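You operate a simulated robot arm through the tools that you are given. There is no shell and no other tool. Be economical: measure what you need, move in short steps, check, and stop when the job is done.

You are at the controls of a simulated robot arm. One attempt, no reset.

JOB
Move the mirror to mark 1, lock it there and tilt it forward.
Fine: free the mirror lever first; tilt it to its stop.

It is judged by the outcome, as a careful person would: the job done as asked, and still so three seconds after it is handed in. It fails if anything else is knocked over, pushed out of place, dropped, spilled or broken.

ROBOT AND FRAMES
A 7-joint arm with a two-finger parallel gripper, fixed in place. Base frame: the origin is at the foot of the arm, x ahead of it, y to its left, z up. Units: m, rad, N and s.
With the tool pointing down near the work surface it reaches from about 0.36 to 0.78 m from the base axis. Its first joint turns from -2.897 to 2.897 rad. Payload 3.91 kg.
Tool frame: the origin (TCP) lies between the finger pads and is the grasp point; the fingertips stand 0.03 m ahead of it; z points along the fingers, y is the line along which they close. The gripper opens to 0.11 m. The fingers are 0.02 m wide and 0.01 m thick; the gripper's body (0.048 by 0.112 m) begins 0.055 m behind the TCP.
Orientation is that of the tool frame in the base frame, as [roll, pitch, yaw] about the fixed x, y, z axes, in that order (R = Rz(yaw) Ry(pitch) Rx(roll)). With the fingers straight down and closing along the base's y, the tool's x points along the base's -x, its y along +y and its z along -z.

CONTROLS
- The arm moves only by the tool servo_tool. Its argument "moves" is a list of rows, each a list of 3 entries, a list of its own where there are three numbers: the shift along the base's x, y, z in m, then the turn, a rotation vector about the base's x, y, z in rad, then the opening, from 0 (shut) to 1 (fully open). In form: [[[dx, dy, dz], [ax, ay, az], grip], ...]. A call has 1 to 8 rows; each row shifts and turns the commanded pose from where the row before left it. Rows are played at 5 a second. More than 0.05 m and 0.15 rad between two rows, or a gripper value outside its range, and nothing of the call is played. A pose out of reach is approached as far as the arm can. The call stops where the force on the tool passes 90 N (or 10 N more than at its start, if that is more) or the arm is blocked; 0.2 s more then pass. Each finger travels about 0.153 m/s and halts on what it meets, pressing with about 24 N; the grip force reading is that of the motor and also rises with nothing between the fingers. The clock runs only during rows and for 0.2 s after the last one: add rows that do not move to give the fingers time. It gives the time, the measured TCP pose, the force on the tool (base axes), the opening and the grip force at its end, in the units of the frame above (readings bear some noise), with the torque about the TCP (base axes, N m) and any sound that the robot's microphone picked up.
- Cameras (640 x 400 px; columns grow to the right, rows downward): "scene" is fixed at [0.0515, 0.5001, 1.8699]; the picture's right is [-0.58, -0.82, 0.00], its down [-0.63, 0.45, -0.63] and it looks along [0.52, -0.36, -0.78] (base axes); focal length 300 px, centre (320, 200). "wrist" rides on the gripper at [0.077, 0.007, -0.114] in the tool frame; the picture's right is [-0.09, 1.00, 0.00], its down [-0.80, -0.07, -0.59] and it looks along [-0.59, -0.05, 0.80] (tool axes); focal length 270 px, centre (320, 200). There is no depth. A picture from a camera that has moved, and an enlarged one, comes with that camera's place and axes in the base frame and with its lens.
- get_image(camera): a new picture of that camera. It takes no simulated time.
- move_column(by): slides the trunk up (or, below 0, down) by that many m; the arm rides with it, the base frame stays. It gives what a move gives, with no picture.
- zoom(camera, box): a new picture of the part [left, top, right, bottom] of that camera's present view, enlarged. It takes no simulated time.
- finish_job(): hands the job in; it is judged then, once.

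Work in short steps. Places have to be worked out from the pictures, the camera data and where the tool is seen: move nearer, look again, correct. Check each grasp and each placing, and mend what went wrong. You have 120 turns and 76 pictures in all, those below and enlarged ones among them. Open the gripper and draw the arm clear of the work before you hand the job in, unless the task says otherwise; then end with one line.

The tools are called by a JSON object that holds its "fn" and its "kwargs". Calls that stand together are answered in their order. servo_tool: Moves the arm, as the interface text tells. Its arguments: {"type":"object","properties":{"moves":{"type":"array","items":{"type":"array"}}},"required":["moves"]} The other tools are called the same way: move_column (by) slides the trunk up or down; get_image (camera) takes a picture; zoom (camera, box) takes an enlarged picture of a part of a camera's view; finish_job () hands the job in.

At the start:

```text
time: 0.0
tool_pos: [0.3205, 0.1056, 1.4728]
tcp_rot: [-3.141, 0.001, 3.141]
contact_force: [0.0, 0.3, 0.4]
torque: [0.01, -0.01, -0.04]
opening: 0.1099
grasp_force: 0.2
trunk travel left (down, up): [-0.575, 0.035]
```

scene: 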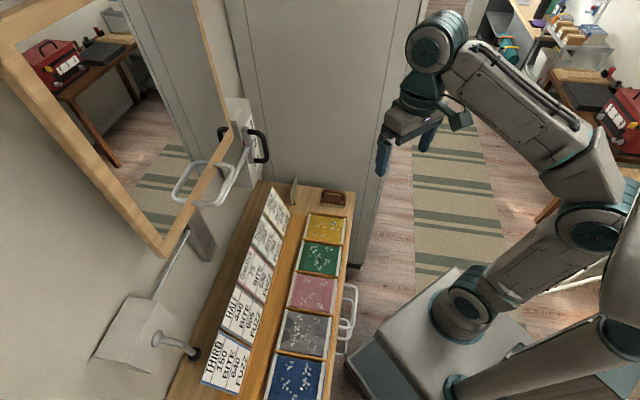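
wrist: 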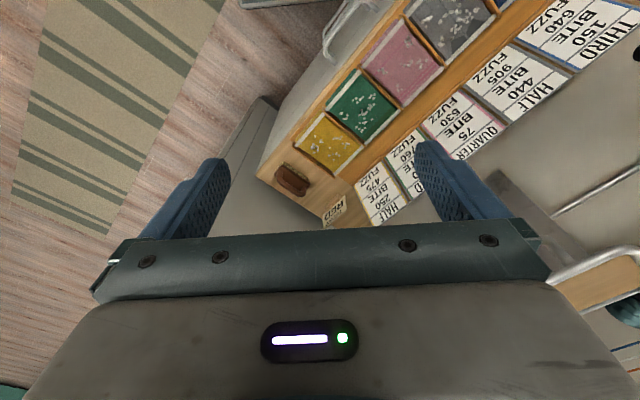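

I see a mirror on the left with a white loop handle, and a bracket/lever behind it. I zoom in for details.

{"fn": "zoom", "kwargs": {"camera": "scene", "box": [130, 80, 300, 220]}}

{"fn": "zoom", "kwargs": {"camera": "scene", "box": [60, 180, 300, 400]}}

{"fn": "zoom", "kwargs": {"camera": "scene", "box": [0, 0, 300, 200]}}

```text
2.86 times, centred on (215, 150) of scene
camera zoom: at [0.0515, 0.5001, 1.8699], right [-0.58, -0.82, 0.0], down [-0.63, 0.45, -0.63], along [0.52, -0.36, -0.78], focal length 858 px, centre (620, 343)
```

zoom: 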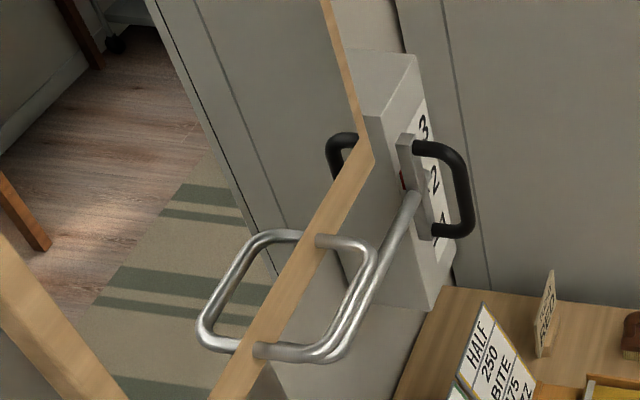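

```text
1.82 times, centred on (180, 290) of scene
camera zoom: at [0.0515, 0.5001, 1.8699], right [-0.58, -0.82, 0.0], down [-0.63, 0.45, -0.63], along [0.52, -0.36, -0.78], focal length 546 px, centre (574, 36)
```

zoom: 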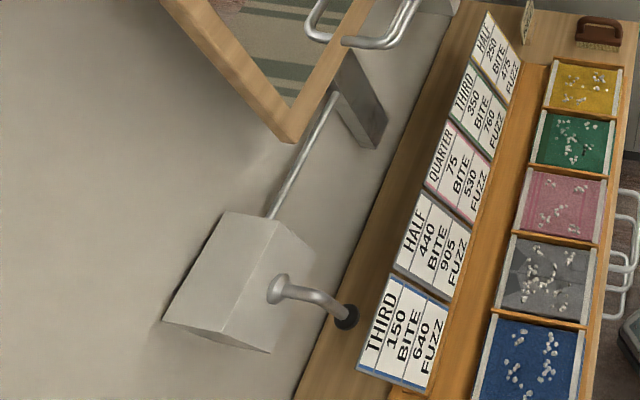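

```text
2.00 times, centred on (150, 100) of scene
camera zoom: at [0.0515, 0.5001, 1.8699], right [-0.58, -0.82, 0.0], down [-0.63, 0.45, -0.63], along [0.52, -0.36, -0.78], focal length 601 px, centre (660, 400)
```

zoom: 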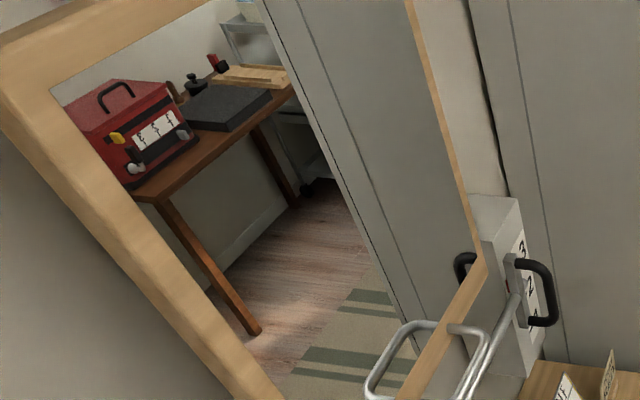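

The wall appears to run diagonally (normal at about 45° yaw), so I yaw the tool toward it for a better survey.

{"fn": "servo_tool", "kwargs": {"moves": [[[0, 0, 0], [0, 0, 0.15], 1], [[0, 0, 0], [0, 0, 0.15], 1], [[0, 0, 0], [0, 0, 0.15], 1], [[0, 0, 0], [0, 0, 0.15], 1], [[0, 0, 0], [0, 0, 0.15], 1], [[0, 0, 0], [0, 0, 0], 1]]}}

{"fn": "get_image", "kwargs": {"camera": "wrist"}}

```text
time: 1.4
tool_pos: [0.3197, 0.1054, 1.4703]
tcp_rot: [-3.14, 0.001, -2.39]
contact_force: [-0.2, -0.6, -0.6]
torque: [0.0, -0.01, 0.0]
opening: 0.1099
grasp_force: 0.0
trunk travel left (down, up): [-0.575, 0.035]
```

```text
70 pictures are left
camera wrist: at [0.2591, 0.0583, 1.5857], right [-0.62, 0.79, 0.0], down [0.63, 0.5, 0.59], along [0.47, 0.37, -0.8], focal length 270 px, centre (320, 200)
```

wrist: 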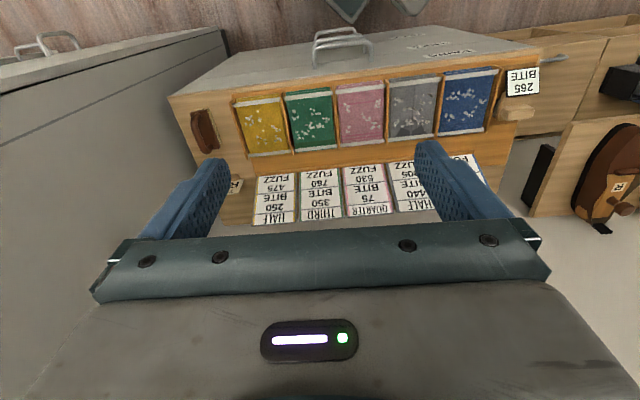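

The gripper blocks the upper area; I tilt the tool forward toward the wall to see the mirror and boxes.

{"fn": "servo_tool", "kwargs": {"moves": [[[0, 0, 0], [0.102, -0.11, 0], 1], [[0, 0, 0], [0.102, -0.11, 0], 1], [[0, 0, 0], [0.102, -0.11, 0], 1], [[0, 0, 0], [0.102, -0.11, 0], 1], [[0, 0, 0], [0.102, -0.11, 0], 1], [[0, 0, 0], [0.102, -0.11, 0], 1], [[0, 0, 0], [0, 0, 0], 1]]}}

{"fn": "get_image", "kwargs": {"camera": "wrist"}}

{"fn": "get_image", "kwargs": {"camera": "scene"}}

```text
time: 3.0
tool_pos: [0.3192, 0.1053, 1.4711]
tcp_rot: [-3.14, 0.902, -2.389]
contact_force: [-0.6, 0.9, -0.5]
torque: [0.03, -0.02, 0.02]
opening: 0.1098
grasp_force: 0.0
trunk travel left (down, up): [-0.575, 0.035]
```

```text
69 pictures are left
camera wrist: at [0.215, 0.0172, 1.4821], right [-0.64, 0.77, 0.07], down [0.07, -0.03, 1.0], along [0.77, 0.64, -0.03], focal length 270 px, centre (320, 200)
```

wrist: 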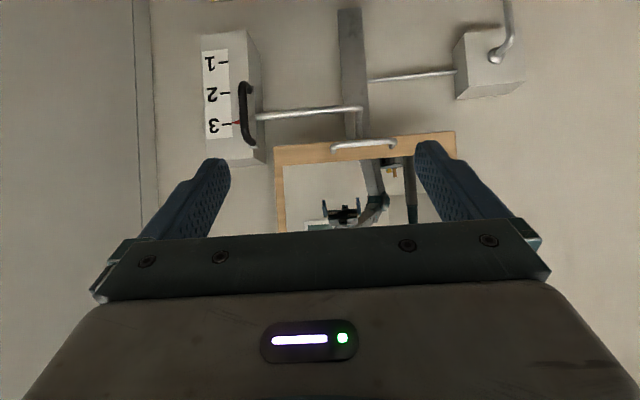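

```text
68 pictures are left
```

scene: 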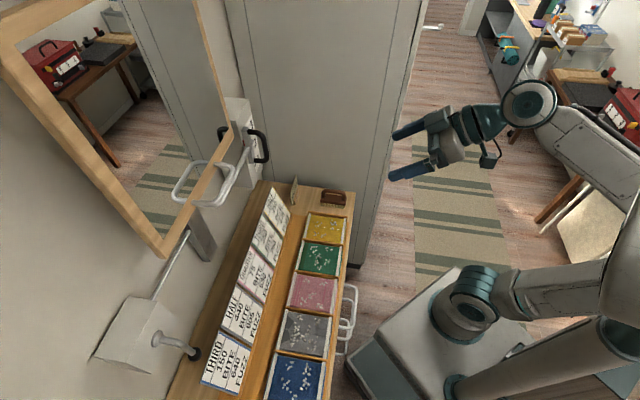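

Now clear: marks 1–3 box with the black handle and red pointer at 3, a rail with the mirror, and the lock box with the crank. Zoom for details.

{"fn": "zoom", "kwargs": {"camera": "wrist", "box": [180, 0, 420, 170]}}

{"fn": "zoom", "kwargs": {"camera": "wrist", "box": [340, 0, 580, 150]}}

```text
2.35 times, centred on (300, 85) of wrist
camera zoom: at [0.215, 0.0172, 1.4821], right [-0.64, 0.77, 0.07], down [0.07, -0.03, 1.0], along [0.77, 0.64, -0.03], focal length 636 px, centre (367, 471)
```

zoom: 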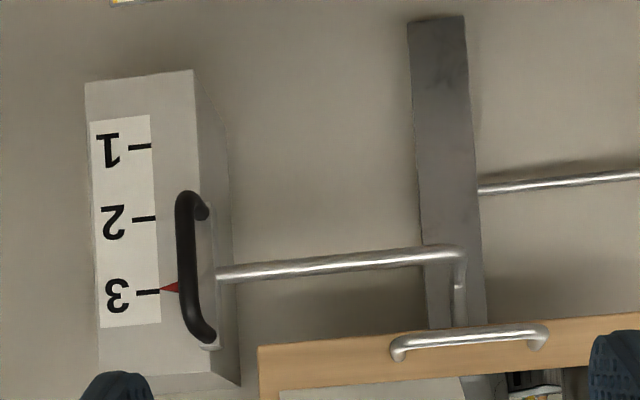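

```text
2.67 times, centred on (460, 75) of wrist
camera zoom: at [0.215, 0.0172, 1.4821], right [-0.64, 0.77, 0.07], down [0.07, -0.03, 1.0], along [0.77, 0.64, -0.03], focal length 721 px, centre (-53, 533)
```

zoom: 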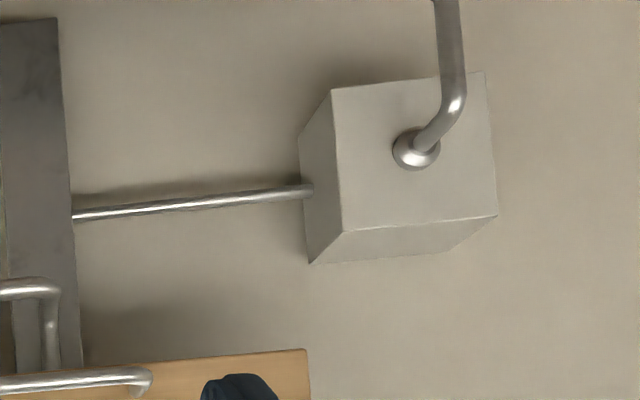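

Triangulation puts the lock hub near (0.40, 0.69, 1.18), and the black handle bar near (0.695, 0.237, 1.29). I move the arm in front of the lock box to see the lever whole.

{"fn": "servo_tool", "kwargs": {"moves": [[[-0.022, 0.036, -0.022], [0, 0, 0], 1], [[-0.022, 0.036, -0.022], [0, 0, 0], 1], [[-0.022, 0.036, -0.022], [0, 0, 0], 1], [[-0.022, 0.036, -0.022], [0, 0, 0], 1], [[-0.022, 0.036, -0.022], [0, 0, 0], 1], [[-0.022, 0.036, -0.022], [0, 0, 0], 1], [[-0.022, 0.036, -0.022], [0, 0, 0], 1], [[0, 0, 0], [0, 0, 0], 1]]}}

{"fn": "get_image", "kwargs": {"camera": "wrist"}}

```text
time: 5.0
tool_pos: [0.2034, 0.3405, 1.32]
tcp_rot: [2.995, 0.861, -2.565]
contact_force: [-0.2, -1.0, -0.2]
torque: [-0.01, 0.02, -0.01]
opening: 0.1099
grasp_force: 0.1
trunk travel left (down, up): [-0.575, 0.035]
stopped in row 8: the arm was blocked; the commanded pose is now the measured one
```

```text
65 pictures are left
camera wrist: at [0.0937, 0.2581, 1.3357], right [-0.58, 0.8, 0.16], down [0.15, -0.09, 0.98], along [0.8, 0.6, -0.07], focal length 270 px, centre (320, 200)
```

wrist: 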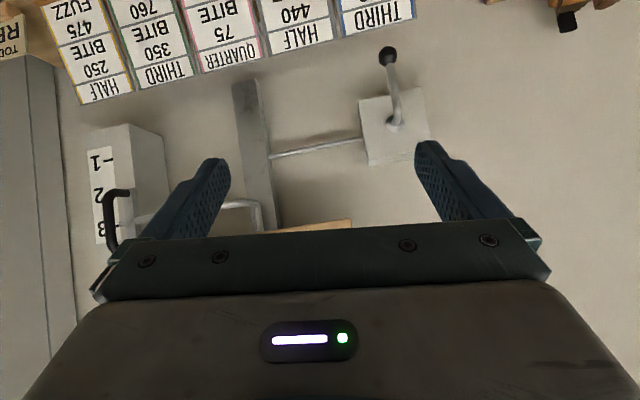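

The lever hangs straight down from the hub with a black ball knob. The arm hit a joint limit near its base; I zoom on the lever to check for markings.

{"fn": "zoom", "kwargs": {"camera": "wrist", "box": [330, 20, 470, 180]}}

```text
2.50 times, centred on (400, 100) of wrist
camera zoom: at [0.0937, 0.2581, 1.3357], right [-0.58, 0.8, 0.16], down [0.15, -0.09, 0.98], along [0.8, 0.6, -0.07], focal length 676 px, centre (120, 450)
```

zoom: 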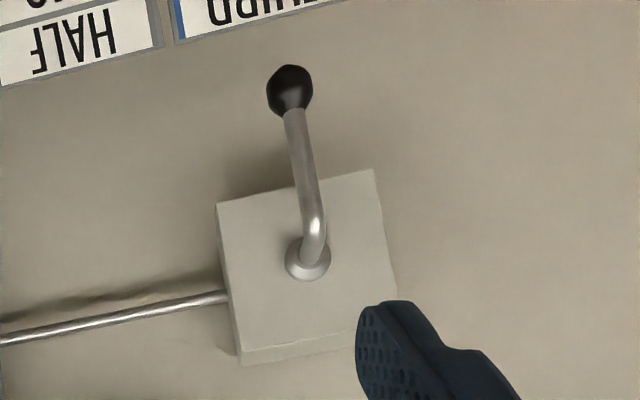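

Knob at about (0.363, 0.657, 1.076), lever pointing straight down from the hub. I move in front of the lever with the tool going horizontal, staying 0.12 m short of it.

{"fn": "servo_tool", "kwargs": {"moves": [[[0.009, 0.032, -0.031], [0.058, -0.0825, 0.009], 1], [[0.009, 0.032, -0.031], [0.058, -0.0825, 0.009], 1], [[0.009, 0.032, -0.031], [0.058, -0.0825, 0.009], 1], [[0.009, 0.032, -0.031], [0.058, -0.0825, 0.009], 1], [[0.009, 0.032, -0.031], [0.058, -0.0825, 0.009], 1], [[0.009, 0.032, -0.031], [0.058, -0.0825, 0.009], 1], [[0.009, 0.032, -0.031], [0.058, -0.0825, 0.009], 1], [[0, 0, 0], [0, 0, 0], 1]]}}

{"fn": "get_image", "kwargs": {"camera": "wrist"}}

{"fn": "get_image", "kwargs": {"camera": "scene"}}

```text
time: 5.6
tool_pos: [0.2739, 0.3495, 1.3267]
tcp_rot: [2.669, 1.135, -2.985]
contact_force: [-0.7, 0.0, -0.5]
torque: [0.0, 0.0, -0.01]
opening: 0.1099
grasp_force: 0.0
trunk travel left (down, up): [-0.575, 0.035]
stopped in row 3: the arm was blocked; the commanded pose is now the measured one
```

```text
63 pictures are left
camera wrist: at [0.1553, 0.2849, 1.302], right [-0.51, 0.82, 0.27], down [-0.06, -0.35, 0.94], along [0.86, 0.46, 0.22], focal length 270 px, centre (320, 200)
```

wrist: 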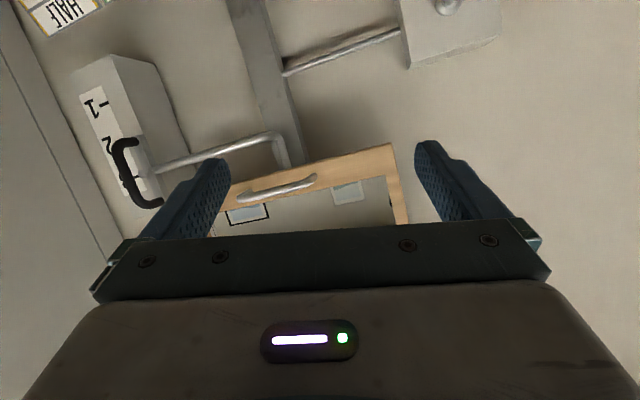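

```text
62 pictures are left
```

scene: 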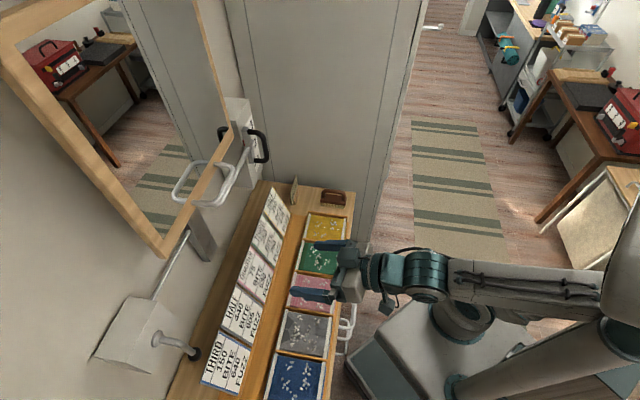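

That's a wrist joint limit: the arm sits too high for a horizontal tool. I back off, restore orientation, then lower the trunk while raising the arm.

{"fn": "servo_tool", "kwargs": {"moves": [[[0.015, -0.04, 0.02], [-0.104, 0.042, 0.039], 1], [[0.015, -0.04, 0.02], [-0.104, 0.042, 0.039], 1], [[0.015, -0.04, 0.02], [-0.104, 0.042, 0.039], 1], [[0.015, -0.04, 0.02], [-0.104, 0.042, 0.039], 1], [[0, 0, 0.045], [0, 0, 0], 1], [[0, 0, 0.045], [0, 0, 0], 1], [[0, 0, 0], [0, 0, 0], 1]]}}

{"fn": "move_column", "kwargs": {"by": -0.2}}

{"fn": "get_image", "kwargs": {"camera": "scene"}}

```text
time: 7.2
tool_pos: [0.3347, 0.1915, 1.5025]
tcp_rot: [-3.087, 0.789, -2.383]
contact_force: [0.2, 0.6, -0.5]
torque: [0.0, 0.01, -0.01]
opening: 0.11
grasp_force: 0.0
trunk travel left (down, up): [-0.575, 0.035]
```

```text
time: 9.4
tool_pos: [0.3349, 0.1919, 1.3022]
tcp_rot: [-3.087, 0.789, -2.384]
contact_force: [0.3, -0.6, -0.7]
torque: [0.0, 0.02, -0.01]
opening: 0.1101
grasp_force: 0.1
trunk travel left (down, up): [-0.375, 0.235]
```

```text
61 pictures are left
```

scene: 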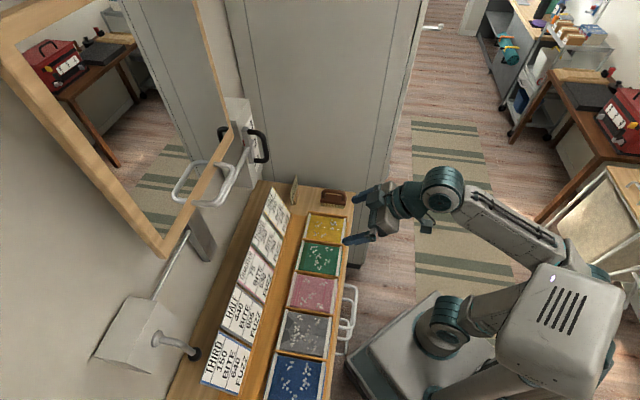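

The trunk lowers fine. I raise the tool and lower again.

{"fn": "servo_tool", "kwargs": {"moves": [[[0, 0, 0.045], [0, 0, 0], 1], [[0, 0, 0.045], [0, 0, 0], 1], [[0, 0, 0.045], [0, 0, 0], 1], [[0, 0, 0.045], [0, 0, 0], 1], [[0, 0, 0], [0, 0, 0], 1]]}}

{"fn": "move_column", "kwargs": {"by": -0.22}}

```text
time: 10.6
tool_pos: [0.3336, 0.1895, 1.4803]
tcp_rot: [-3.087, 0.789, -2.385]
contact_force: [0.5, 0.1, -0.2]
torque: [0.02, -0.01, 0.01]
opening: 0.1101
grasp_force: 0.1
trunk travel left (down, up): [-0.375, 0.235]
```

```text
time: 12.9
tool_pos: [0.3333, 0.1899, 1.2598]
tcp_rot: [-3.087, 0.789, -2.383]
contact_force: [-0.3, -0.3, 0.8]
torque: [0.01, 0.04, -0.01]
opening: 0.1098
grasp_force: 0.0
trunk travel left (down, up): [-0.155, 0.455]
```

Now tilt to horizontal while moving in front of the lever.

{"fn": "servo_tool", "kwargs": {"moves": [[[0, 0, 0], [0.09, -0.096, 0], 1], [[0, 0.02, 0], [0.09, -0.096, 0], 1], [[-0.01, 0.04, -0.01], [0.09, -0.096, 0], 1], [[-0.01, 0.045, -0.018], [0.09, -0.096, 0], 1], [[-0.01, 0.045, -0.018], [0.09, -0.096, 0], 1], [[-0.01, 0.045, -0.018], [0.07, -0.075, 0], 1], [[-0.01, 0.045, -0.018], [0, 0, 0], 1], [[0, 0, 0], [0, 0, 0], 1]]}}

{"fn": "get_image", "kwargs": {"camera": "wrist"}}

```text
time: 14.5
tool_pos: [0.3706, 0.3927, 1.1449]
tcp_rot: [2.498, 1.398, -3.104]
contact_force: [1.3, -0.8, -0.4]
torque: [0.03, -0.01, 0.06]
opening: 0.1101
grasp_force: 0.3
trunk travel left (down, up): [-0.155, 0.455]
stopped in row 7: the arm was blocked; the commanded pose is now the measured one
```

```text
60 pictures are left
camera wrist: at [0.2656, 0.3252, 1.0859], right [-0.6, 0.77, 0.19], down [-0.27, -0.42, 0.86], along [0.75, 0.47, 0.47], focal length 270 px, centre (320, 200)
```

wrist: 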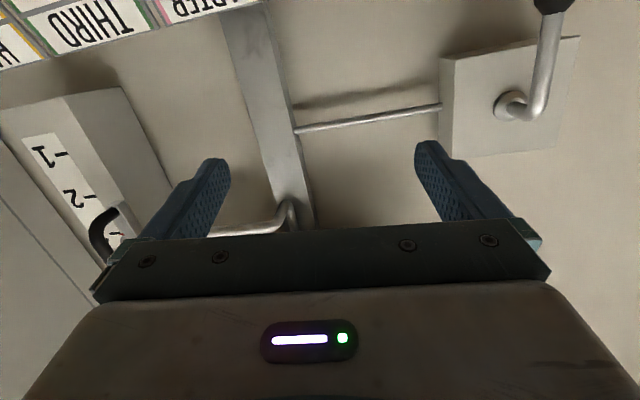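

Close-in and horizontal exceeds the wrist limit. I'll use a slightly downward tool (≈25°) with more yaw, and lower the trunk further.

{"fn": "servo_tool", "kwargs": {"moves": [[[0, 0, 0.03], [-0.094, 0.05, 0.062], 1], [[0, 0, 0.04], [-0.094, 0.05, 0.062], 1], [[0, 0, 0.04], [-0.094, 0.05, 0.062], 1], [[0, 0, 0.03], [0, 0, 0], 1], [[0, 0, 0], [0, 0, 0], 1]]}}

{"fn": "move_column", "kwargs": {"by": -0.14}}

{"fn": "servo_tool", "kwargs": {"moves": [[[-0.022, 0.036, 0], [0, 0, 0], 1], [[-0.022, 0.036, 0], [0, 0, 0], 1], [[-0.022, 0.036, 0], [0, 0, 0], 1], [[-0.022, 0.036, 0], [0, 0, 0], 1], [[0, 0, 0], [0, 0, 0], 1]]}}

{"fn": "get_image", "kwargs": {"camera": "wrist"}}

```text
time: 15.7
tool_pos: [0.367, 0.3971, 1.2829]
tcp_rot: [-3.139, 1.127, -2.287]
contact_force: [0.1, -0.2, -0.6]
torque: [-0.02, 0.01, 0.0]
opening: 0.1099
grasp_force: 0.0
trunk travel left (down, up): [-0.155, 0.455]
```

```text
time: 17.4
tool_pos: [0.3671, 0.3956, 1.1446]
tcp_rot: [-3.141, 1.132, -2.288]
contact_force: [0.2, -0.2, 0.0]
torque: [0.0, -0.02, -0.01]
opening: 0.1102
grasp_force: 0.1
trunk travel left (down, up): [-0.015, 0.595]
```

```text
time: 18.6
tool_pos: [0.2809, 0.5155, 1.1024]
tcp_rot: [-3.137, 1.127, -2.286]
contact_force: [1.1, -0.2, -1.6]
torque: [-0.01, -0.02, -0.05]
opening: 0.1099
grasp_force: 0.1
out of reach, approached as far as the arm can: row 1, 2, 3, 4
trunk travel left (down, up): [-0.015, 0.595]
```

```text
59 pictures are left
camera wrist: at [0.1855, 0.4167, 1.0814], right [-0.72, 0.68, 0.08], down [-0.08, -0.19, 0.98], along [0.68, 0.7, 0.19], focal length 270 px, centre (320, 200)
```

wrist: 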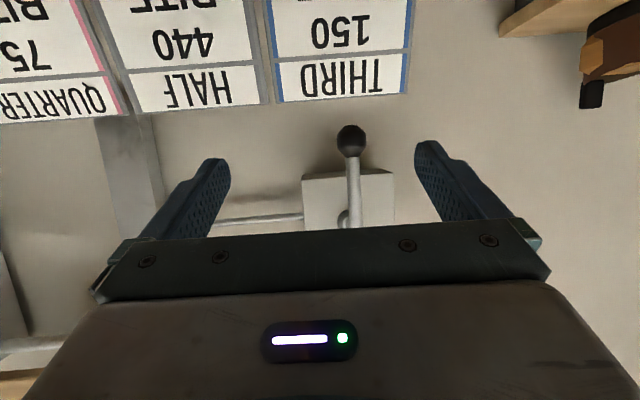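

The lever is nicely between the fingers. I advance so the fingers straddle the rod just above the knob.

{"fn": "servo_tool", "kwargs": {"moves": [[[-0.01, 0.02, 0.024], [0, 0, 0], 1], [[0.02, 0.03, 0], [0, 0, 0], 1], [[0.025, 0.033, 0], [0, 0, 0], 1], [[0.025, 0.033, 0], [0, 0, 0], 1], [[0.015, 0.017, 0], [0, 0, 0], 1], [[0, 0, 0], [0, 0, 0], 1]]}}

{"fn": "get_image", "kwargs": {"camera": "wrist"}}

{"fn": "zoom", "kwargs": {"camera": "scene", "box": [80, 240, 320, 400]}}

```text
time: 19.9
tool_pos: [0.2998, 0.558, 1.0709]
tcp_rot: [3.141, 1.13, -2.288]
contact_force: [0.1, 1.0, 0.4]
torque: [0.0, 0.02, 0.0]
opening: 0.11
grasp_force: 0.0
out of reach, approached as far as the arm can: row 1, 2, 3, 4, 5
trunk travel left (down, up): [-0.015, 0.595]
```

```text
58 pictures are left
camera wrist: at [0.2053, 0.4604, 1.0497], right [-0.73, 0.68, 0.08], down [-0.08, -0.19, 0.98], along [0.68, 0.7, 0.19], focal length 270 px, centre (320, 200)
```

wrist: 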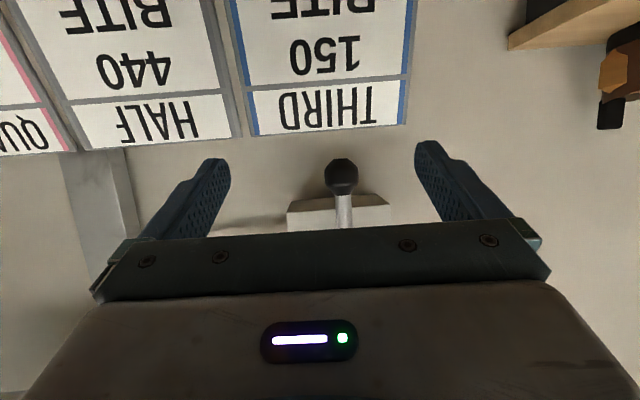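

```text
2.50 times, centred on (200, 320) of scene
camera zoom: at [0.0515, 0.5001, 1.8699], right [-0.58, -0.82, 0.0], down [-0.63, 0.45, -0.63], along [0.52, -0.36, -0.78], focal length 751 px, centre (620, -100)
```

zoom: 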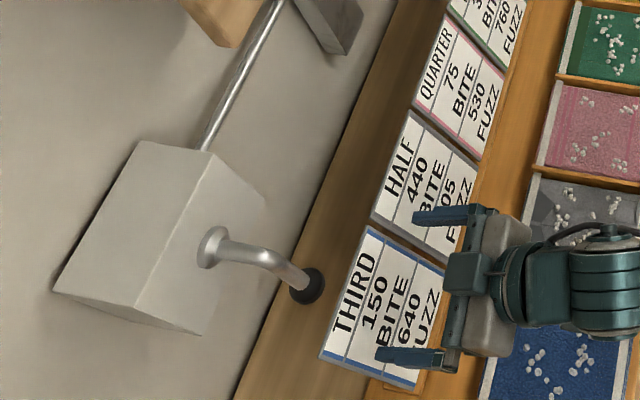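

Reach is being clipped oddly; I view the whole scene to understand the arm's posture.

{"fn": "get_image", "kwargs": {"camera": "scene"}}

```text
56 pictures are left
```

scene: 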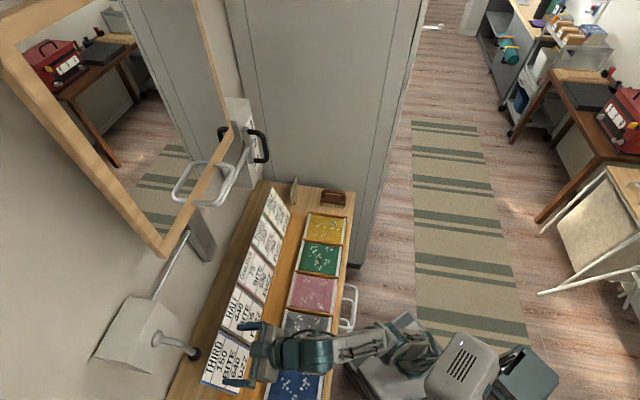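

The tool sags as if stretched upward at this trunk height, so I raise the trunk a bit, which also lifts the tool to rod height.

{"fn": "move_column", "kwargs": {"by": 0.1}}

{"fn": "servo_tool", "kwargs": {"moves": [[[0.0, 0.0, -0.02], [0, 0, 0], 1], [[0.005, 0.01, -0.02], [0, 0, 0], 1], [[0.017, 0.026, 0], [0, 0, 0], 1], [[0, 0, 0], [0, 0, 0], 1]]}}

```text
time: 21.3
tool_pos: [0.3011, 0.5584, 1.1708]
tcp_rot: [-3.14, 1.131, -2.29]
contact_force: [-0.3, -0.3, -0.3]
torque: [0.02, 0.01, 0.02]
opening: 0.1102
grasp_force: 0.2
trunk travel left (down, up): [-0.115, 0.495]
```

```text
time: 22.3
tool_pos: [0.3229, 0.5956, 1.1314]
tcp_rot: [-3.14, 1.131, -2.286]
contact_force: [-0.5, 0.0, -0.5]
torque: [-0.02, -0.01, 0.03]
opening: 0.1102
grasp_force: 0.1
trunk travel left (down, up): [-0.115, 0.495]
```

That worked. I advance the rest of the way and check.

{"fn": "servo_tool", "kwargs": {"moves": [[[0.011, 0.018, -0.002], [0, 0, 0], 1], [[0.011, 0.018, -0.002], [0, 0, 0], 1], [[0.011, 0.017, 0], [0, 0, 0], 1], [[0, 0, 0], [0, 0, 0], 1]]}}

{"fn": "get_image", "kwargs": {"camera": "wrist"}}

{"fn": "zoom", "kwargs": {"camera": "scene", "box": [80, 240, 320, 400]}}

```text
time: 23.3
tool_pos: [0.3457, 0.6244, 1.1062]
tcp_rot: [3.141, 1.132, -2.287]
contact_force: [-0.1, 0.6, 0.5]
torque: [-0.01, -0.03, 0.0]
opening: 0.1099
grasp_force: 0.0
out of reach, approached as far as the arm can: row 1, 2, 3
trunk travel left (down, up): [-0.115, 0.495]
```

```text
55 pictures are left
camera wrist: at [0.2507, 0.5262, 1.0841], right [-0.73, 0.68, 0.08], down [-0.08, -0.2, 0.98], along [0.68, 0.7, 0.19], focal length 270 px, centre (320, 200)
```

wrist: 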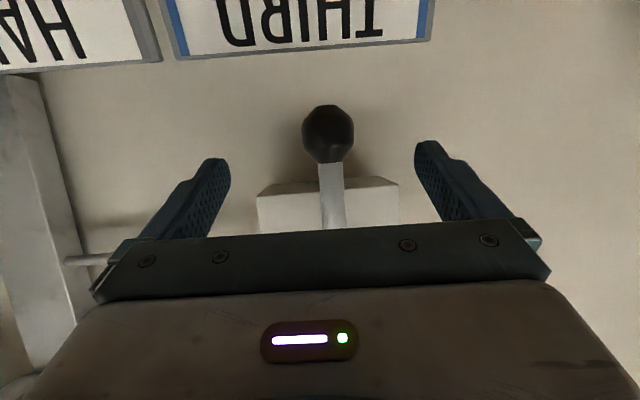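

```text
2.50 times, centred on (200, 320) of scene
camera zoom: at [0.0515, 0.5001, 1.8699], right [-0.58, -0.82, 0.0], down [-0.63, 0.45, -0.63], along [0.52, -0.36, -0.78], focal length 751 px, centre (620, -100)
```

zoom: 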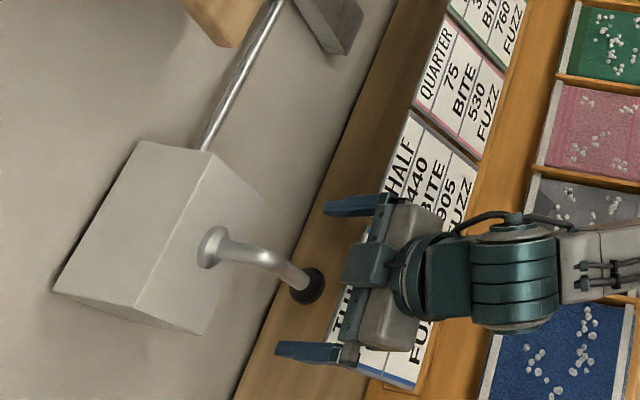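

Still at the extension limit; I back off a little and raise the trunk 0.12 m more.

{"fn": "servo_tool", "kwargs": {"moves": [[[-0.02, -0.03, 0], [0, 0, 0], 1], [[-0.012, -0.018, -0.04], [0, 0, 0], 1], [[0, 0, 0], [0, 0, 0], 1]]}}

{"fn": "move_column", "kwargs": {"by": 0.12}}

{"fn": "servo_tool", "kwargs": {"moves": [[[0, 0, -0.02], [0, 0, 0], 1], [[0, 0, -0.02], [0, 0, 0], 1], [[0.015, 0.025, -0.016], [0, 0, 0], 1], [[0, 0, 0], [0, 0, 0], 1]]}}

```text
time: 24.1
tool_pos: [0.3145, 0.5768, 1.0654]
tcp_rot: [-3.141, 1.134, -2.289]
contact_force: [0.2, 0.2, 0.7]
torque: [0.06, -0.01, -0.02]
opening: 0.1099
grasp_force: 0.0
trunk travel left (down, up): [-0.115, 0.495]
```

```text
time: 25.6
tool_pos: [0.3146, 0.5772, 1.1843]
tcp_rot: [-3.14, 1.132, -2.289]
contact_force: [0.7, 0.8, 0.4]
torque: [0.01, 0.0, 0.0]
opening: 0.1099
grasp_force: 0.0
trunk travel left (down, up): [-0.235, 0.375]
```

```text
time: 26.6
tool_pos: [0.3275, 0.6027, 1.1306]
tcp_rot: [-3.141, 1.132, -2.289]
contact_force: [0.1, 1.1, -0.4]
torque: [0.02, -0.03, -0.01]
opening: 0.11
grasp_force: 0.1
trunk travel left (down, up): [-0.235, 0.375]
```

{"fn": "servo_tool", "kwargs": {"moves": [[[0.01, 0.016, -0.002], [0, 0, 0], 1], [[0.01, 0.016, -0.002], [0, 0, 0], 1], [[0.0085, 0.014, 0], [0, 0, 0], 1], [[0, 0, 0], [0, 0, 0], 1]]}}

{"fn": "get_image", "kwargs": {"camera": "wrist"}}

{"fn": "zoom", "kwargs": {"camera": "scene", "box": [80, 240, 320, 400]}}

```text
time: 27.6
tool_pos: [0.3572, 0.6475, 1.1257]
tcp_rot: [-3.141, 1.13, -2.29]
contact_force: [0.0, 0.5, -0.3]
torque: [0.01, -0.01, -0.03]
opening: 0.1099
grasp_force: 0.0
trunk travel left (down, up): [-0.235, 0.375]
```

```text
53 pictures are left
camera wrist: at [0.2619, 0.5504, 1.1046], right [-0.73, 0.68, 0.08], down [-0.08, -0.19, 0.98], along [0.68, 0.7, 0.19], focal length 270 px, centre (320, 200)
```

wrist: 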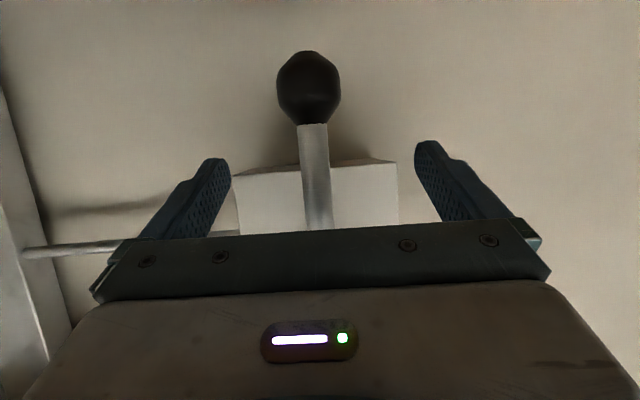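

```text
2.50 times, centred on (200, 320) of scene
camera zoom: at [0.0515, 0.5001, 1.8699], right [-0.58, -0.82, 0.0], down [-0.63, 0.45, -0.63], along [0.52, -0.36, -0.78], focal length 751 px, centre (620, -100)
```

zoom: 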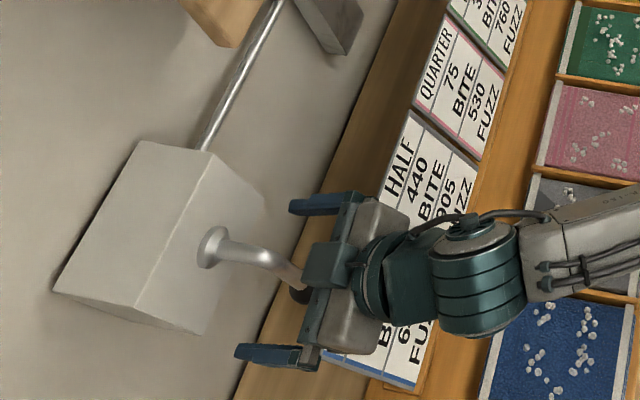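

The fingers straddle the rod. I shift sideways toward the rail (+s) gently to touch the lever and see whether it yields.

{"fn": "servo_tool", "kwargs": {"moves": [[[0.014, -0.015, -0.006], [0, 0, 0], 1], [[0.014, -0.015, -0.004], [0, 0, 0], 1], [[0.007, -0.007, 0], [0, 0, 0], 1], [[0.005, -0.005, 0], [0, 0, 0], 1], [[0, 0, 0], [0, 0, 0], 1]]}}

```text
time: 28.8
tool_pos: [0.3919, 0.6114, 1.1155]
tcp_rot: [-3.14, 1.13, -2.281]
contact_force: [-19.5, 19.8, 0.1]
torque: [-0.15, 0.02, 0.08]
opening: 0.1103
grasp_force: 0.0
trunk travel left (down, up): [-0.235, 0.375]
```

Contact with about 28 N. Check whether the lever moved.

{"fn": "get_image", "kwargs": {"camera": "wrist"}}

```text
51 pictures are left
camera wrist: at [0.2966, 0.5128, 1.0936], right [-0.73, 0.68, 0.08], down [-0.07, -0.2, 0.98], along [0.68, 0.71, 0.19], focal length 270 px, centre (320, 200)
```

wrist: 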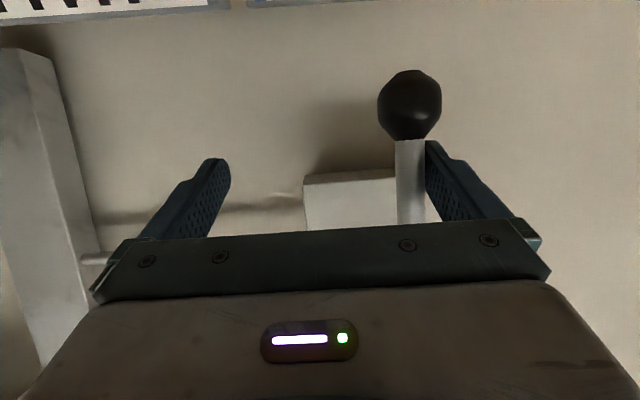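

The lever hasn't moved; likely it's against its stop that way. I try the other direction.

{"fn": "servo_tool", "kwargs": {"moves": [[[-0.03, 0.032, 0], [0, 0, 0], 1], [[-0.025, 0.027, 0], [0, 0, 0], 1], [[-0.014, 0.015, 0], [0, 0, 0], 1], [[-0.005, 0.005, 0], [0, 0, 0], 1], [[-0.003, 0.003, 0], [0, 0, 0], 1], [[0, 0, 0], [0, 0, 0], 1]]}}

{"fn": "get_image", "kwargs": {"camera": "wrist"}}

```text
time: 30.2
tool_pos: [0.3228, 0.6891, 1.1152]
tcp_rot: [3.141, 1.131, -2.289]
contact_force: [1.5, -1.5, 0.3]
torque: [0.0, 0.01, -0.01]
opening: 0.1099
grasp_force: 0.0
trunk travel left (down, up): [-0.235, 0.375]
```

```text
50 pictures are left
camera wrist: at [0.2265, 0.5904, 1.0943], right [-0.73, 0.68, 0.08], down [-0.08, -0.19, 0.98], along [0.68, 0.7, 0.19], focal length 270 px, centre (320, 200)
```

wrist: 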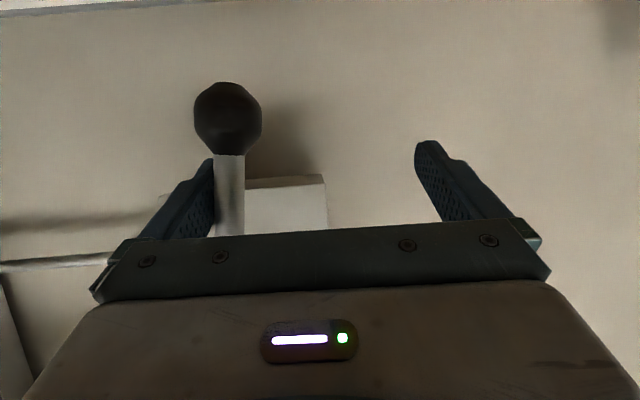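

Just touching from the other side. I push a little more toward −s.

{"fn": "servo_tool", "kwargs": {"moves": [[[-0.007, 0.007, 0], [0, 0, 0], 1], [[-0.007, 0.007, 0], [0, 0, 0], 1], [[0, 0, 0], [0, 0, 0], 1]]}}

{"fn": "get_image", "kwargs": {"camera": "wrist"}}

```text
time: 31.0
tool_pos: [0.3072, 0.704, 1.1148]
tcp_rot: [3.141, 1.131, -2.286]
contact_force: [-0.1, -0.8, 0.0]
torque: [0.01, 0.01, 0.01]
opening: 0.1098
grasp_force: 0.0
trunk travel left (down, up): [-0.235, 0.375]
```

```text
49 pictures are left
camera wrist: at [0.2117, 0.6047, 1.094], right [-0.73, 0.68, 0.08], down [-0.08, -0.19, 0.98], along [0.68, 0.7, 0.19], focal length 270 px, centre (320, 200)
```

wrist: 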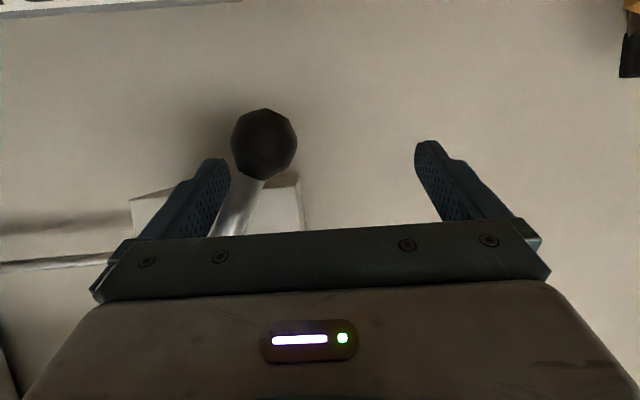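

It turns freely that way. I follow the arc: sideways and upward.

{"fn": "servo_tool", "kwargs": {"moves": [[[-0.009, 0.009, 0.004], [0, 0, 0], 1], [[-0.009, 0.009, 0.008], [0, 0, 0], 1], [[-0.008, 0.008, 0.012], [0, 0, 0], 1], [[-0.005, 0.005, 0.014], [0, 0, 0], 1], [[0, 0, 0], [0, 0, 0], 1]]}}

{"fn": "get_image", "kwargs": {"camera": "wrist"}}

```text
time: 32.2
tool_pos: [0.2745, 0.7208, 1.1404]
tcp_rot: [-3.141, 1.131, -2.287]
contact_force: [0.1, -0.3, 0.2]
torque: [0.03, 0.01, -0.01]
opening: 0.11
grasp_force: 0.2
out of reach, approached as far as the arm can: row 3, 4
trunk travel left (down, up): [-0.235, 0.375]
```

```text
48 pictures are left
camera wrist: at [0.1803, 0.6215, 1.1192], right [-0.73, 0.68, 0.08], down [-0.08, -0.19, 0.98], along [0.68, 0.7, 0.19], focal length 270 px, centre (320, 200)
```

wrist: 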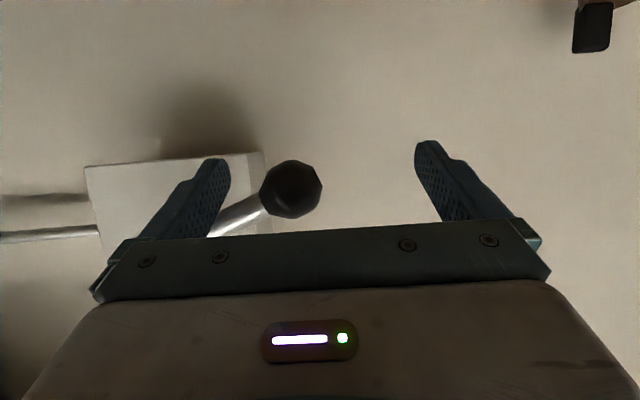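

Lever now ~55°. Reach is near its limit, so I use the trunk itself to lift the finger under the lever.

{"fn": "move_column", "kwargs": {"by": 0.03}}

{"fn": "get_image", "kwargs": {"camera": "wrist"}}

{"fn": "zoom", "kwargs": {"camera": "scene", "box": [80, 240, 320, 400]}}

```text
time: 32.9
tool_pos: [0.2736, 0.7212, 1.1635]
tcp_rot: [-3.141, 1.116, -2.293]
contact_force: [-16.1, -26.2, -45.4]
torque: [2.31, 2.2, -2.06]
opening: 0.1101
grasp_force: 0.1
trunk travel left (down, up): [-0.265, 0.345]
```

```text
47 pictures are left
camera wrist: at [0.1789, 0.623, 1.1438], right [-0.72, 0.69, 0.08], down [-0.07, -0.18, 0.98], along [0.69, 0.7, 0.18], focal length 270 px, centre (320, 200)
```

wrist: 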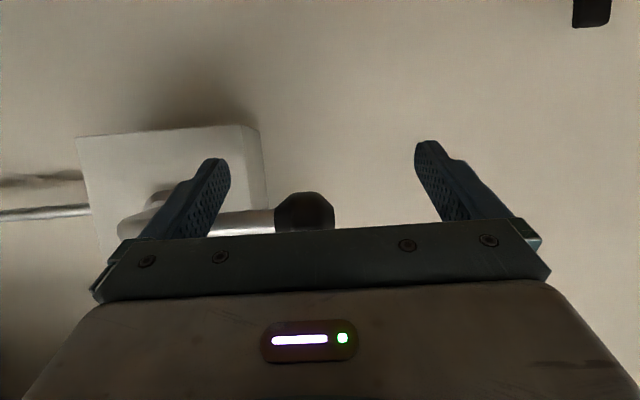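

```text
2.50 times, centred on (200, 320) of scene
camera zoom: at [0.0515, 0.5001, 1.8699], right [-0.58, -0.82, 0.0], down [-0.63, 0.45, -0.63], along [0.52, -0.36, -0.78], focal length 751 px, centre (620, -100)
```

zoom: 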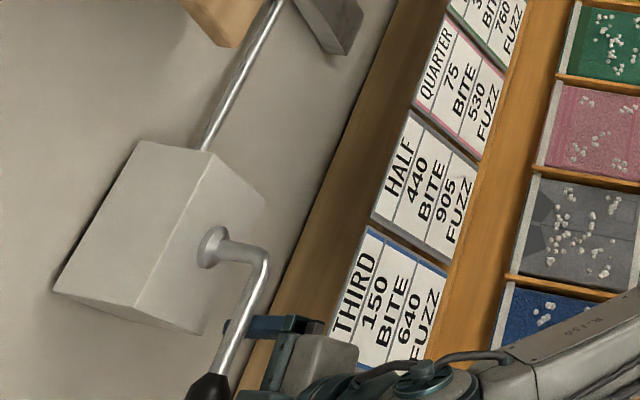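

The lever is horizontal and at its stop (resistance ~45 N). I relieve the load, back away and check it stays.

{"fn": "servo_tool", "kwargs": {"moves": [[[0, 0, -0.015], [0, 0, 0], 1], [[0, 0, -0.015], [0, 0, 0], 1], [[-0.02, -0.025, 0], [0, 0, 0], 1], [[-0.02, -0.035, 0], [0, 0, 0], 1], [[-0.02, -0.035, 0], [0, 0, 0], 1], [[0, -0.04, 0.0], [0, 0, 0], 1], [[0, -0.04, 0], [0, 0, 0], 1], [[0, 0, 0], [0, 0, 0], 1]]}}

{"fn": "get_image", "kwargs": {"camera": "scene"}}

{"fn": "get_image", "kwargs": {"camera": "wrist"}}

```text
time: 34.7
tool_pos: [0.2148, 0.5433, 1.143]
tcp_rot: [3.14, 1.13, -2.288]
contact_force: [0.6, -1.5, 0.0]
torque: [-0.01, 0.02, 0.06]
opening: 0.1101
grasp_force: 0.0
trunk travel left (down, up): [-0.265, 0.345]
```

```text
45 pictures are left
```

scene: 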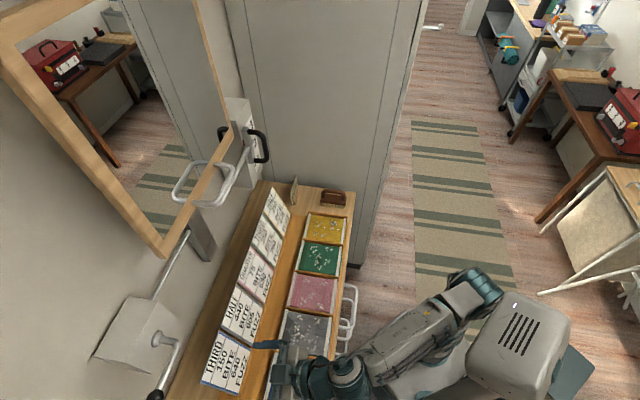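

```text
44 pictures are left
camera wrist: at [0.1208, 0.4448, 1.1211], right [-0.73, 0.68, 0.08], down [-0.08, -0.2, 0.98], along [0.68, 0.7, 0.19], focal length 270 px, centre (320, 200)
```

wrist: 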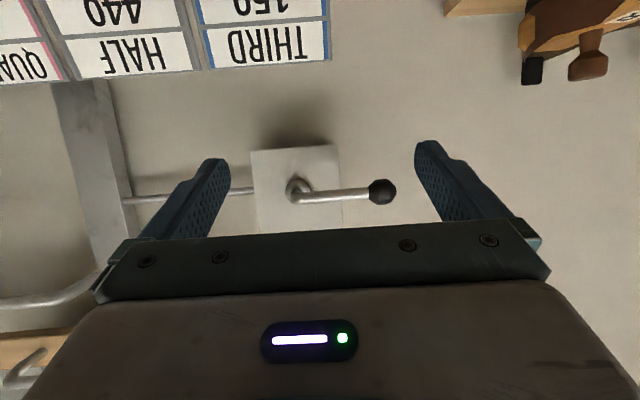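

Lever stays horizontal (freed). Now I travel along the wall to in front of the black handle, staying below the mirror.

{"fn": "servo_tool", "kwargs": {"moves": [[[0.033, -0.033, 0], [0, 0, 0], 1], [[0.033, -0.033, 0], [0, 0, 0], 1], [[0.033, -0.033, 0], [0, 0, 0], 1], [[0.033, -0.033, 0], [0, 0, 0], 1], [[0.033, -0.033, 0], [0, 0, 0], 1], [[0.033, -0.033, 0], [0, 0, 0], 1], [[0.033, -0.033, 0], [0, 0, 0], 1], [[0.033, -0.033, 0], [0, 0, 0], 1]]}}

{"fn": "servo_tool", "kwargs": {"moves": [[[0.03, -0.03, 0.015], [0.06, -0.055, 0], 1], [[0.03, -0.03, 0.015], [0.06, -0.055, 0], 1], [[0.03, -0.03, 0.015], [0.06, -0.055, 0], 1], [[0.02, -0.02, 0.02], [0.03, -0.027, 0], 1], [[0, 0, 0], [0, 0, 0], 1]]}}

{"fn": "get_image", "kwargs": {"camera": "wrist"}}

```text
time: 36.5
tool_pos: [0.4791, 0.2781, 1.14]
tcp_rot: [3.141, 1.132, -2.288]
contact_force: [0.0, 0.1, -0.3]
torque: [0.01, 0.02, -0.02]
opening: 0.1101
grasp_force: 0.1
trunk travel left (down, up): [-0.265, 0.345]
```

```text
time: 37.7
tool_pos: [0.5886, 0.1703, 1.206]
tcp_rot: [-3.096, 1.415, -2.244]
contact_force: [0.8, -0.4, -0.4]
torque: [0.02, 0.01, -0.04]
opening: 0.1103
grasp_force: 0.0
trunk travel left (down, up): [-0.265, 0.345]
```

```text
43 pictures are left
camera wrist: at [0.5022, 0.0817, 1.148], right [-0.74, 0.67, 0.08], down [-0.26, -0.39, 0.88], along [0.62, 0.63, 0.46], focal length 270 px, centre (320, 200)
```

wrist: 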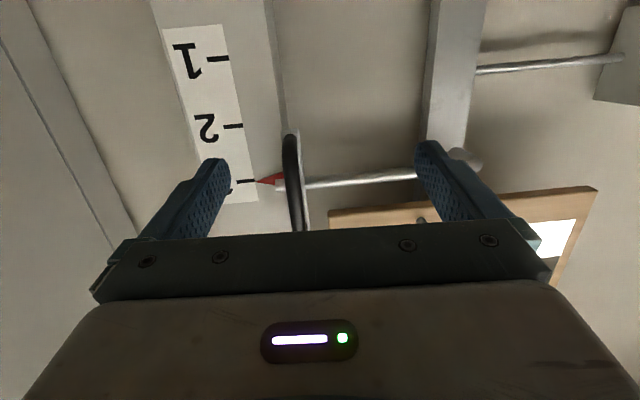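

The handle bar is estimated at (0.697, 0.238), z 1.21–1.335. I centre on it, rise, and advance part way.

{"fn": "servo_tool", "kwargs": {"moves": [[[0.013, -0.012, 0.025], [0, 0, 0], 1], [[0.012, -0.011, 0.03], [0, 0, 0], 1], [[0.02, 0.022, 0], [0, 0, 0], 1], [[0.02, 0.022, 0], [0, 0, 0], 1], [[0, 0, 0], [0, 0, 0], 1]]}}

{"fn": "get_image", "kwargs": {"camera": "wrist"}}

{"fn": "zoom", "kwargs": {"camera": "scene", "box": [180, 80, 340, 220]}}

```text
time: 38.9
tool_pos: [0.6553, 0.1915, 1.2608]
tcp_rot: [-3.101, 1.416, -2.25]
contact_force: [-0.4, 0.4, 0.3]
torque: [0.01, 0.02, 0.0]
opening: 0.11
grasp_force: 0.1
trunk travel left (down, up): [-0.265, 0.345]
```

```text
42 pictures are left
camera wrist: at [0.5673, 0.1025, 1.2023], right [-0.74, 0.67, 0.08], down [-0.26, -0.39, 0.88], along [0.62, 0.63, 0.46], focal length 270 px, centre (320, 200)
```

wrist: 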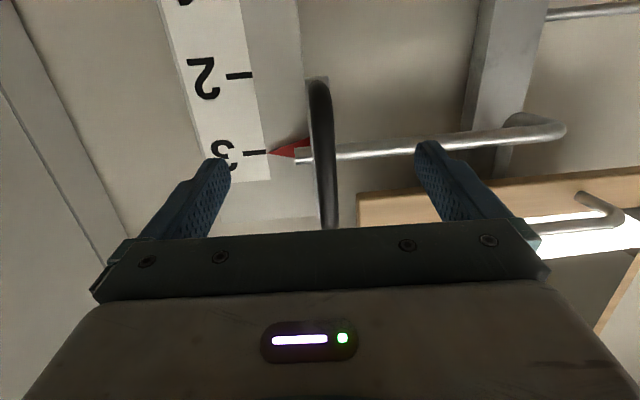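

```text
2.86 times, centred on (260, 150) of scene
camera zoom: at [0.0515, 0.5001, 1.8699], right [-0.58, -0.82, 0.0], down [-0.63, 0.45, -0.63], along [0.52, -0.36, -0.78], focal length 858 px, centre (491, 343)
```

zoom: 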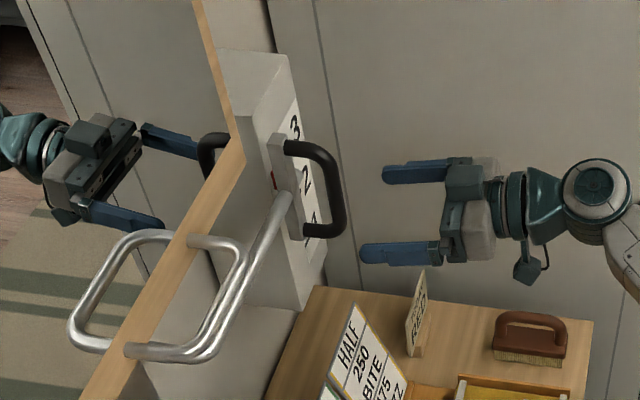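

Well centred on the bar. I advance the last 6 cm and look before closing.

{"fn": "servo_tool", "kwargs": {"moves": [[[0.014, 0.015, 0], [0, 0, 0], 1], [[0.014, 0.015, 0], [0, 0, 0], 1], [[0.012, 0.013, 0], [0, 0, 0], 1], [[0, 0, 0], [0, 0, 0], 1]]}}

{"fn": "get_image", "kwargs": {"camera": "wrist"}}

{"fn": "zoom", "kwargs": {"camera": "scene", "box": [180, 80, 340, 220]}}

```text
time: 39.9
tool_pos: [0.6947, 0.2341, 1.2587]
tcp_rot: [-3.1, 1.414, -2.248]
contact_force: [0.2, 0.7, -0.4]
torque: [0.03, 0.0, 0.04]
opening: 0.1102
grasp_force: 0.1
trunk travel left (down, up): [-0.265, 0.345]
```

```text
40 pictures are left
camera wrist: at [0.6079, 0.1443, 1.2011], right [-0.74, 0.67, 0.08], down [-0.26, -0.39, 0.88], along [0.62, 0.63, 0.46], focal length 270 px, centre (320, 200)
```

wrist: 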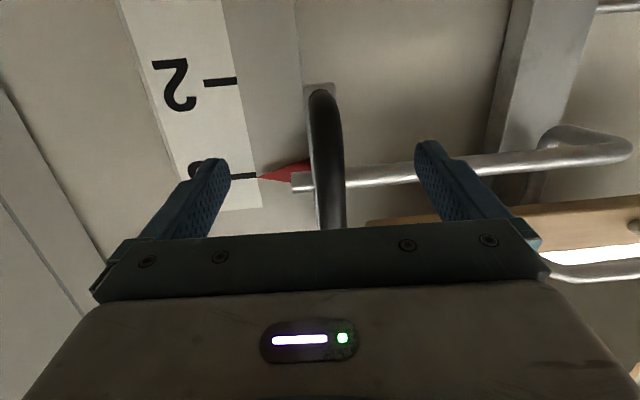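

```text
2.86 times, centred on (260, 150) of scene
camera zoom: at [0.0515, 0.5001, 1.8699], right [-0.58, -0.82, 0.0], down [-0.63, 0.45, -0.63], along [0.52, -0.36, -0.78], focal length 858 px, centre (491, 343)
```

zoom: 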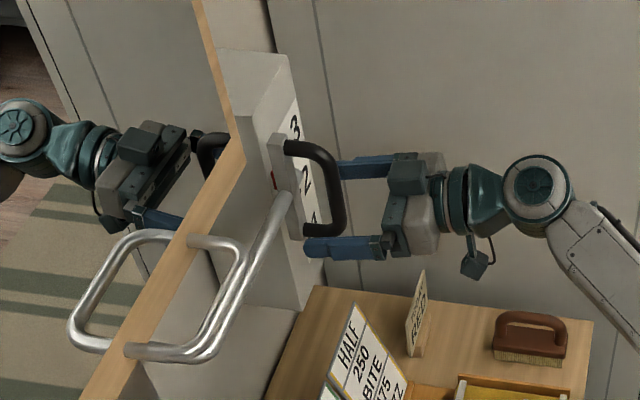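

Fingers straddle the bar. I close on it.

{"fn": "servo_tool", "kwargs": {"moves": [[[0, 0, 0], [0, 0, 0], 0.4], [[0, 0, 0], [0, 0, 0], 0.1], [[0, 0, 0], [0, 0, 0], 0], [[0, 0, 0], [0, 0, 0], 0], [[0, 0, 0], [0, 0, 0], 0]]}}

{"fn": "get_image", "kwargs": {"camera": "wrist"}}

```text
time: 41.1
tool_pos: [0.6916, 0.2387, 1.2619]
tcp_rot: [-3.09, 1.415, -2.233]
contact_force: [-18.4, 15.5, -4.5]
torque: [0.79, 0.03, 0.24]
opening: 0.0161
grasp_force: 45.3
trunk travel left (down, up): [-0.265, 0.345]
```

```text
38 pictures are left
camera wrist: at [0.6049, 0.1479, 1.2022], right [-0.74, 0.66, 0.08], down [-0.26, -0.39, 0.88], along [0.62, 0.64, 0.46], focal length 270 px, centre (320, 200)
```

wrist: 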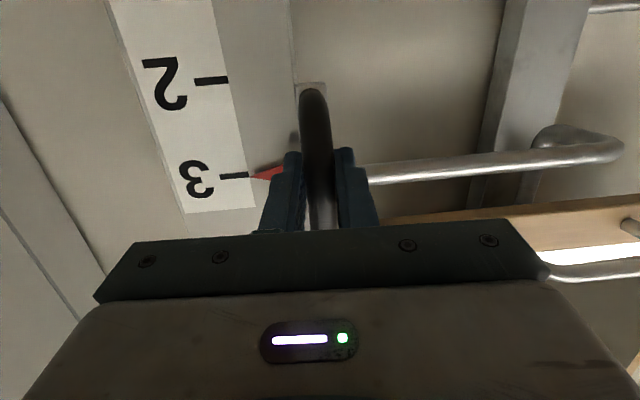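

Gripped (bar ≈16 mm). I relax the side load and pull down gently.

{"fn": "servo_tool", "kwargs": {"moves": [[[-0.003, 0.0045, 0], [0, 0, 0], 0], [[0, 0, -0.01], [0, 0, 0], 0], [[0, 0, -0.015], [0, 0, 0], 0], [[0, 0, -0.015], [0, 0, 0], 0], [[0, 0, 0], [0, 0, 0], 0]]}}

{"fn": "get_image", "kwargs": {"camera": "wrist"}}

```text
time: 42.3
tool_pos: [0.6916, 0.2381, 1.2204]
tcp_rot: [-3.089, 1.416, -2.236]
contact_force: [-9.2, 0.7, 4.0]
torque: [0.27, 0.52, -0.09]
opening: 0.016
grasp_force: 44.7
trunk travel left (down, up): [-0.265, 0.345]
```

```text
37 pictures are left
camera wrist: at [0.6043, 0.1484, 1.162], right [-0.74, 0.67, 0.08], down [-0.26, -0.39, 0.88], along [0.62, 0.63, 0.46], focal length 270 px, centre (320, 200)
```

wrist: 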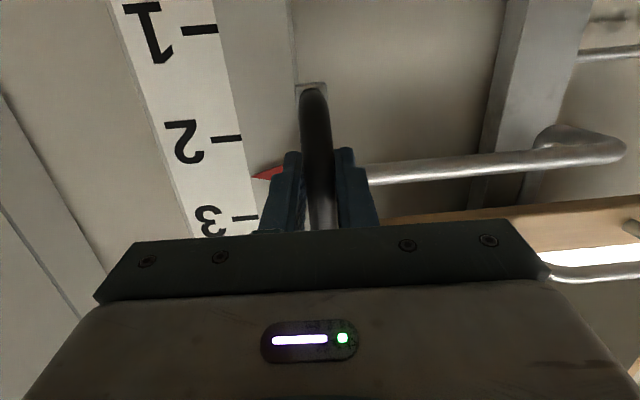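

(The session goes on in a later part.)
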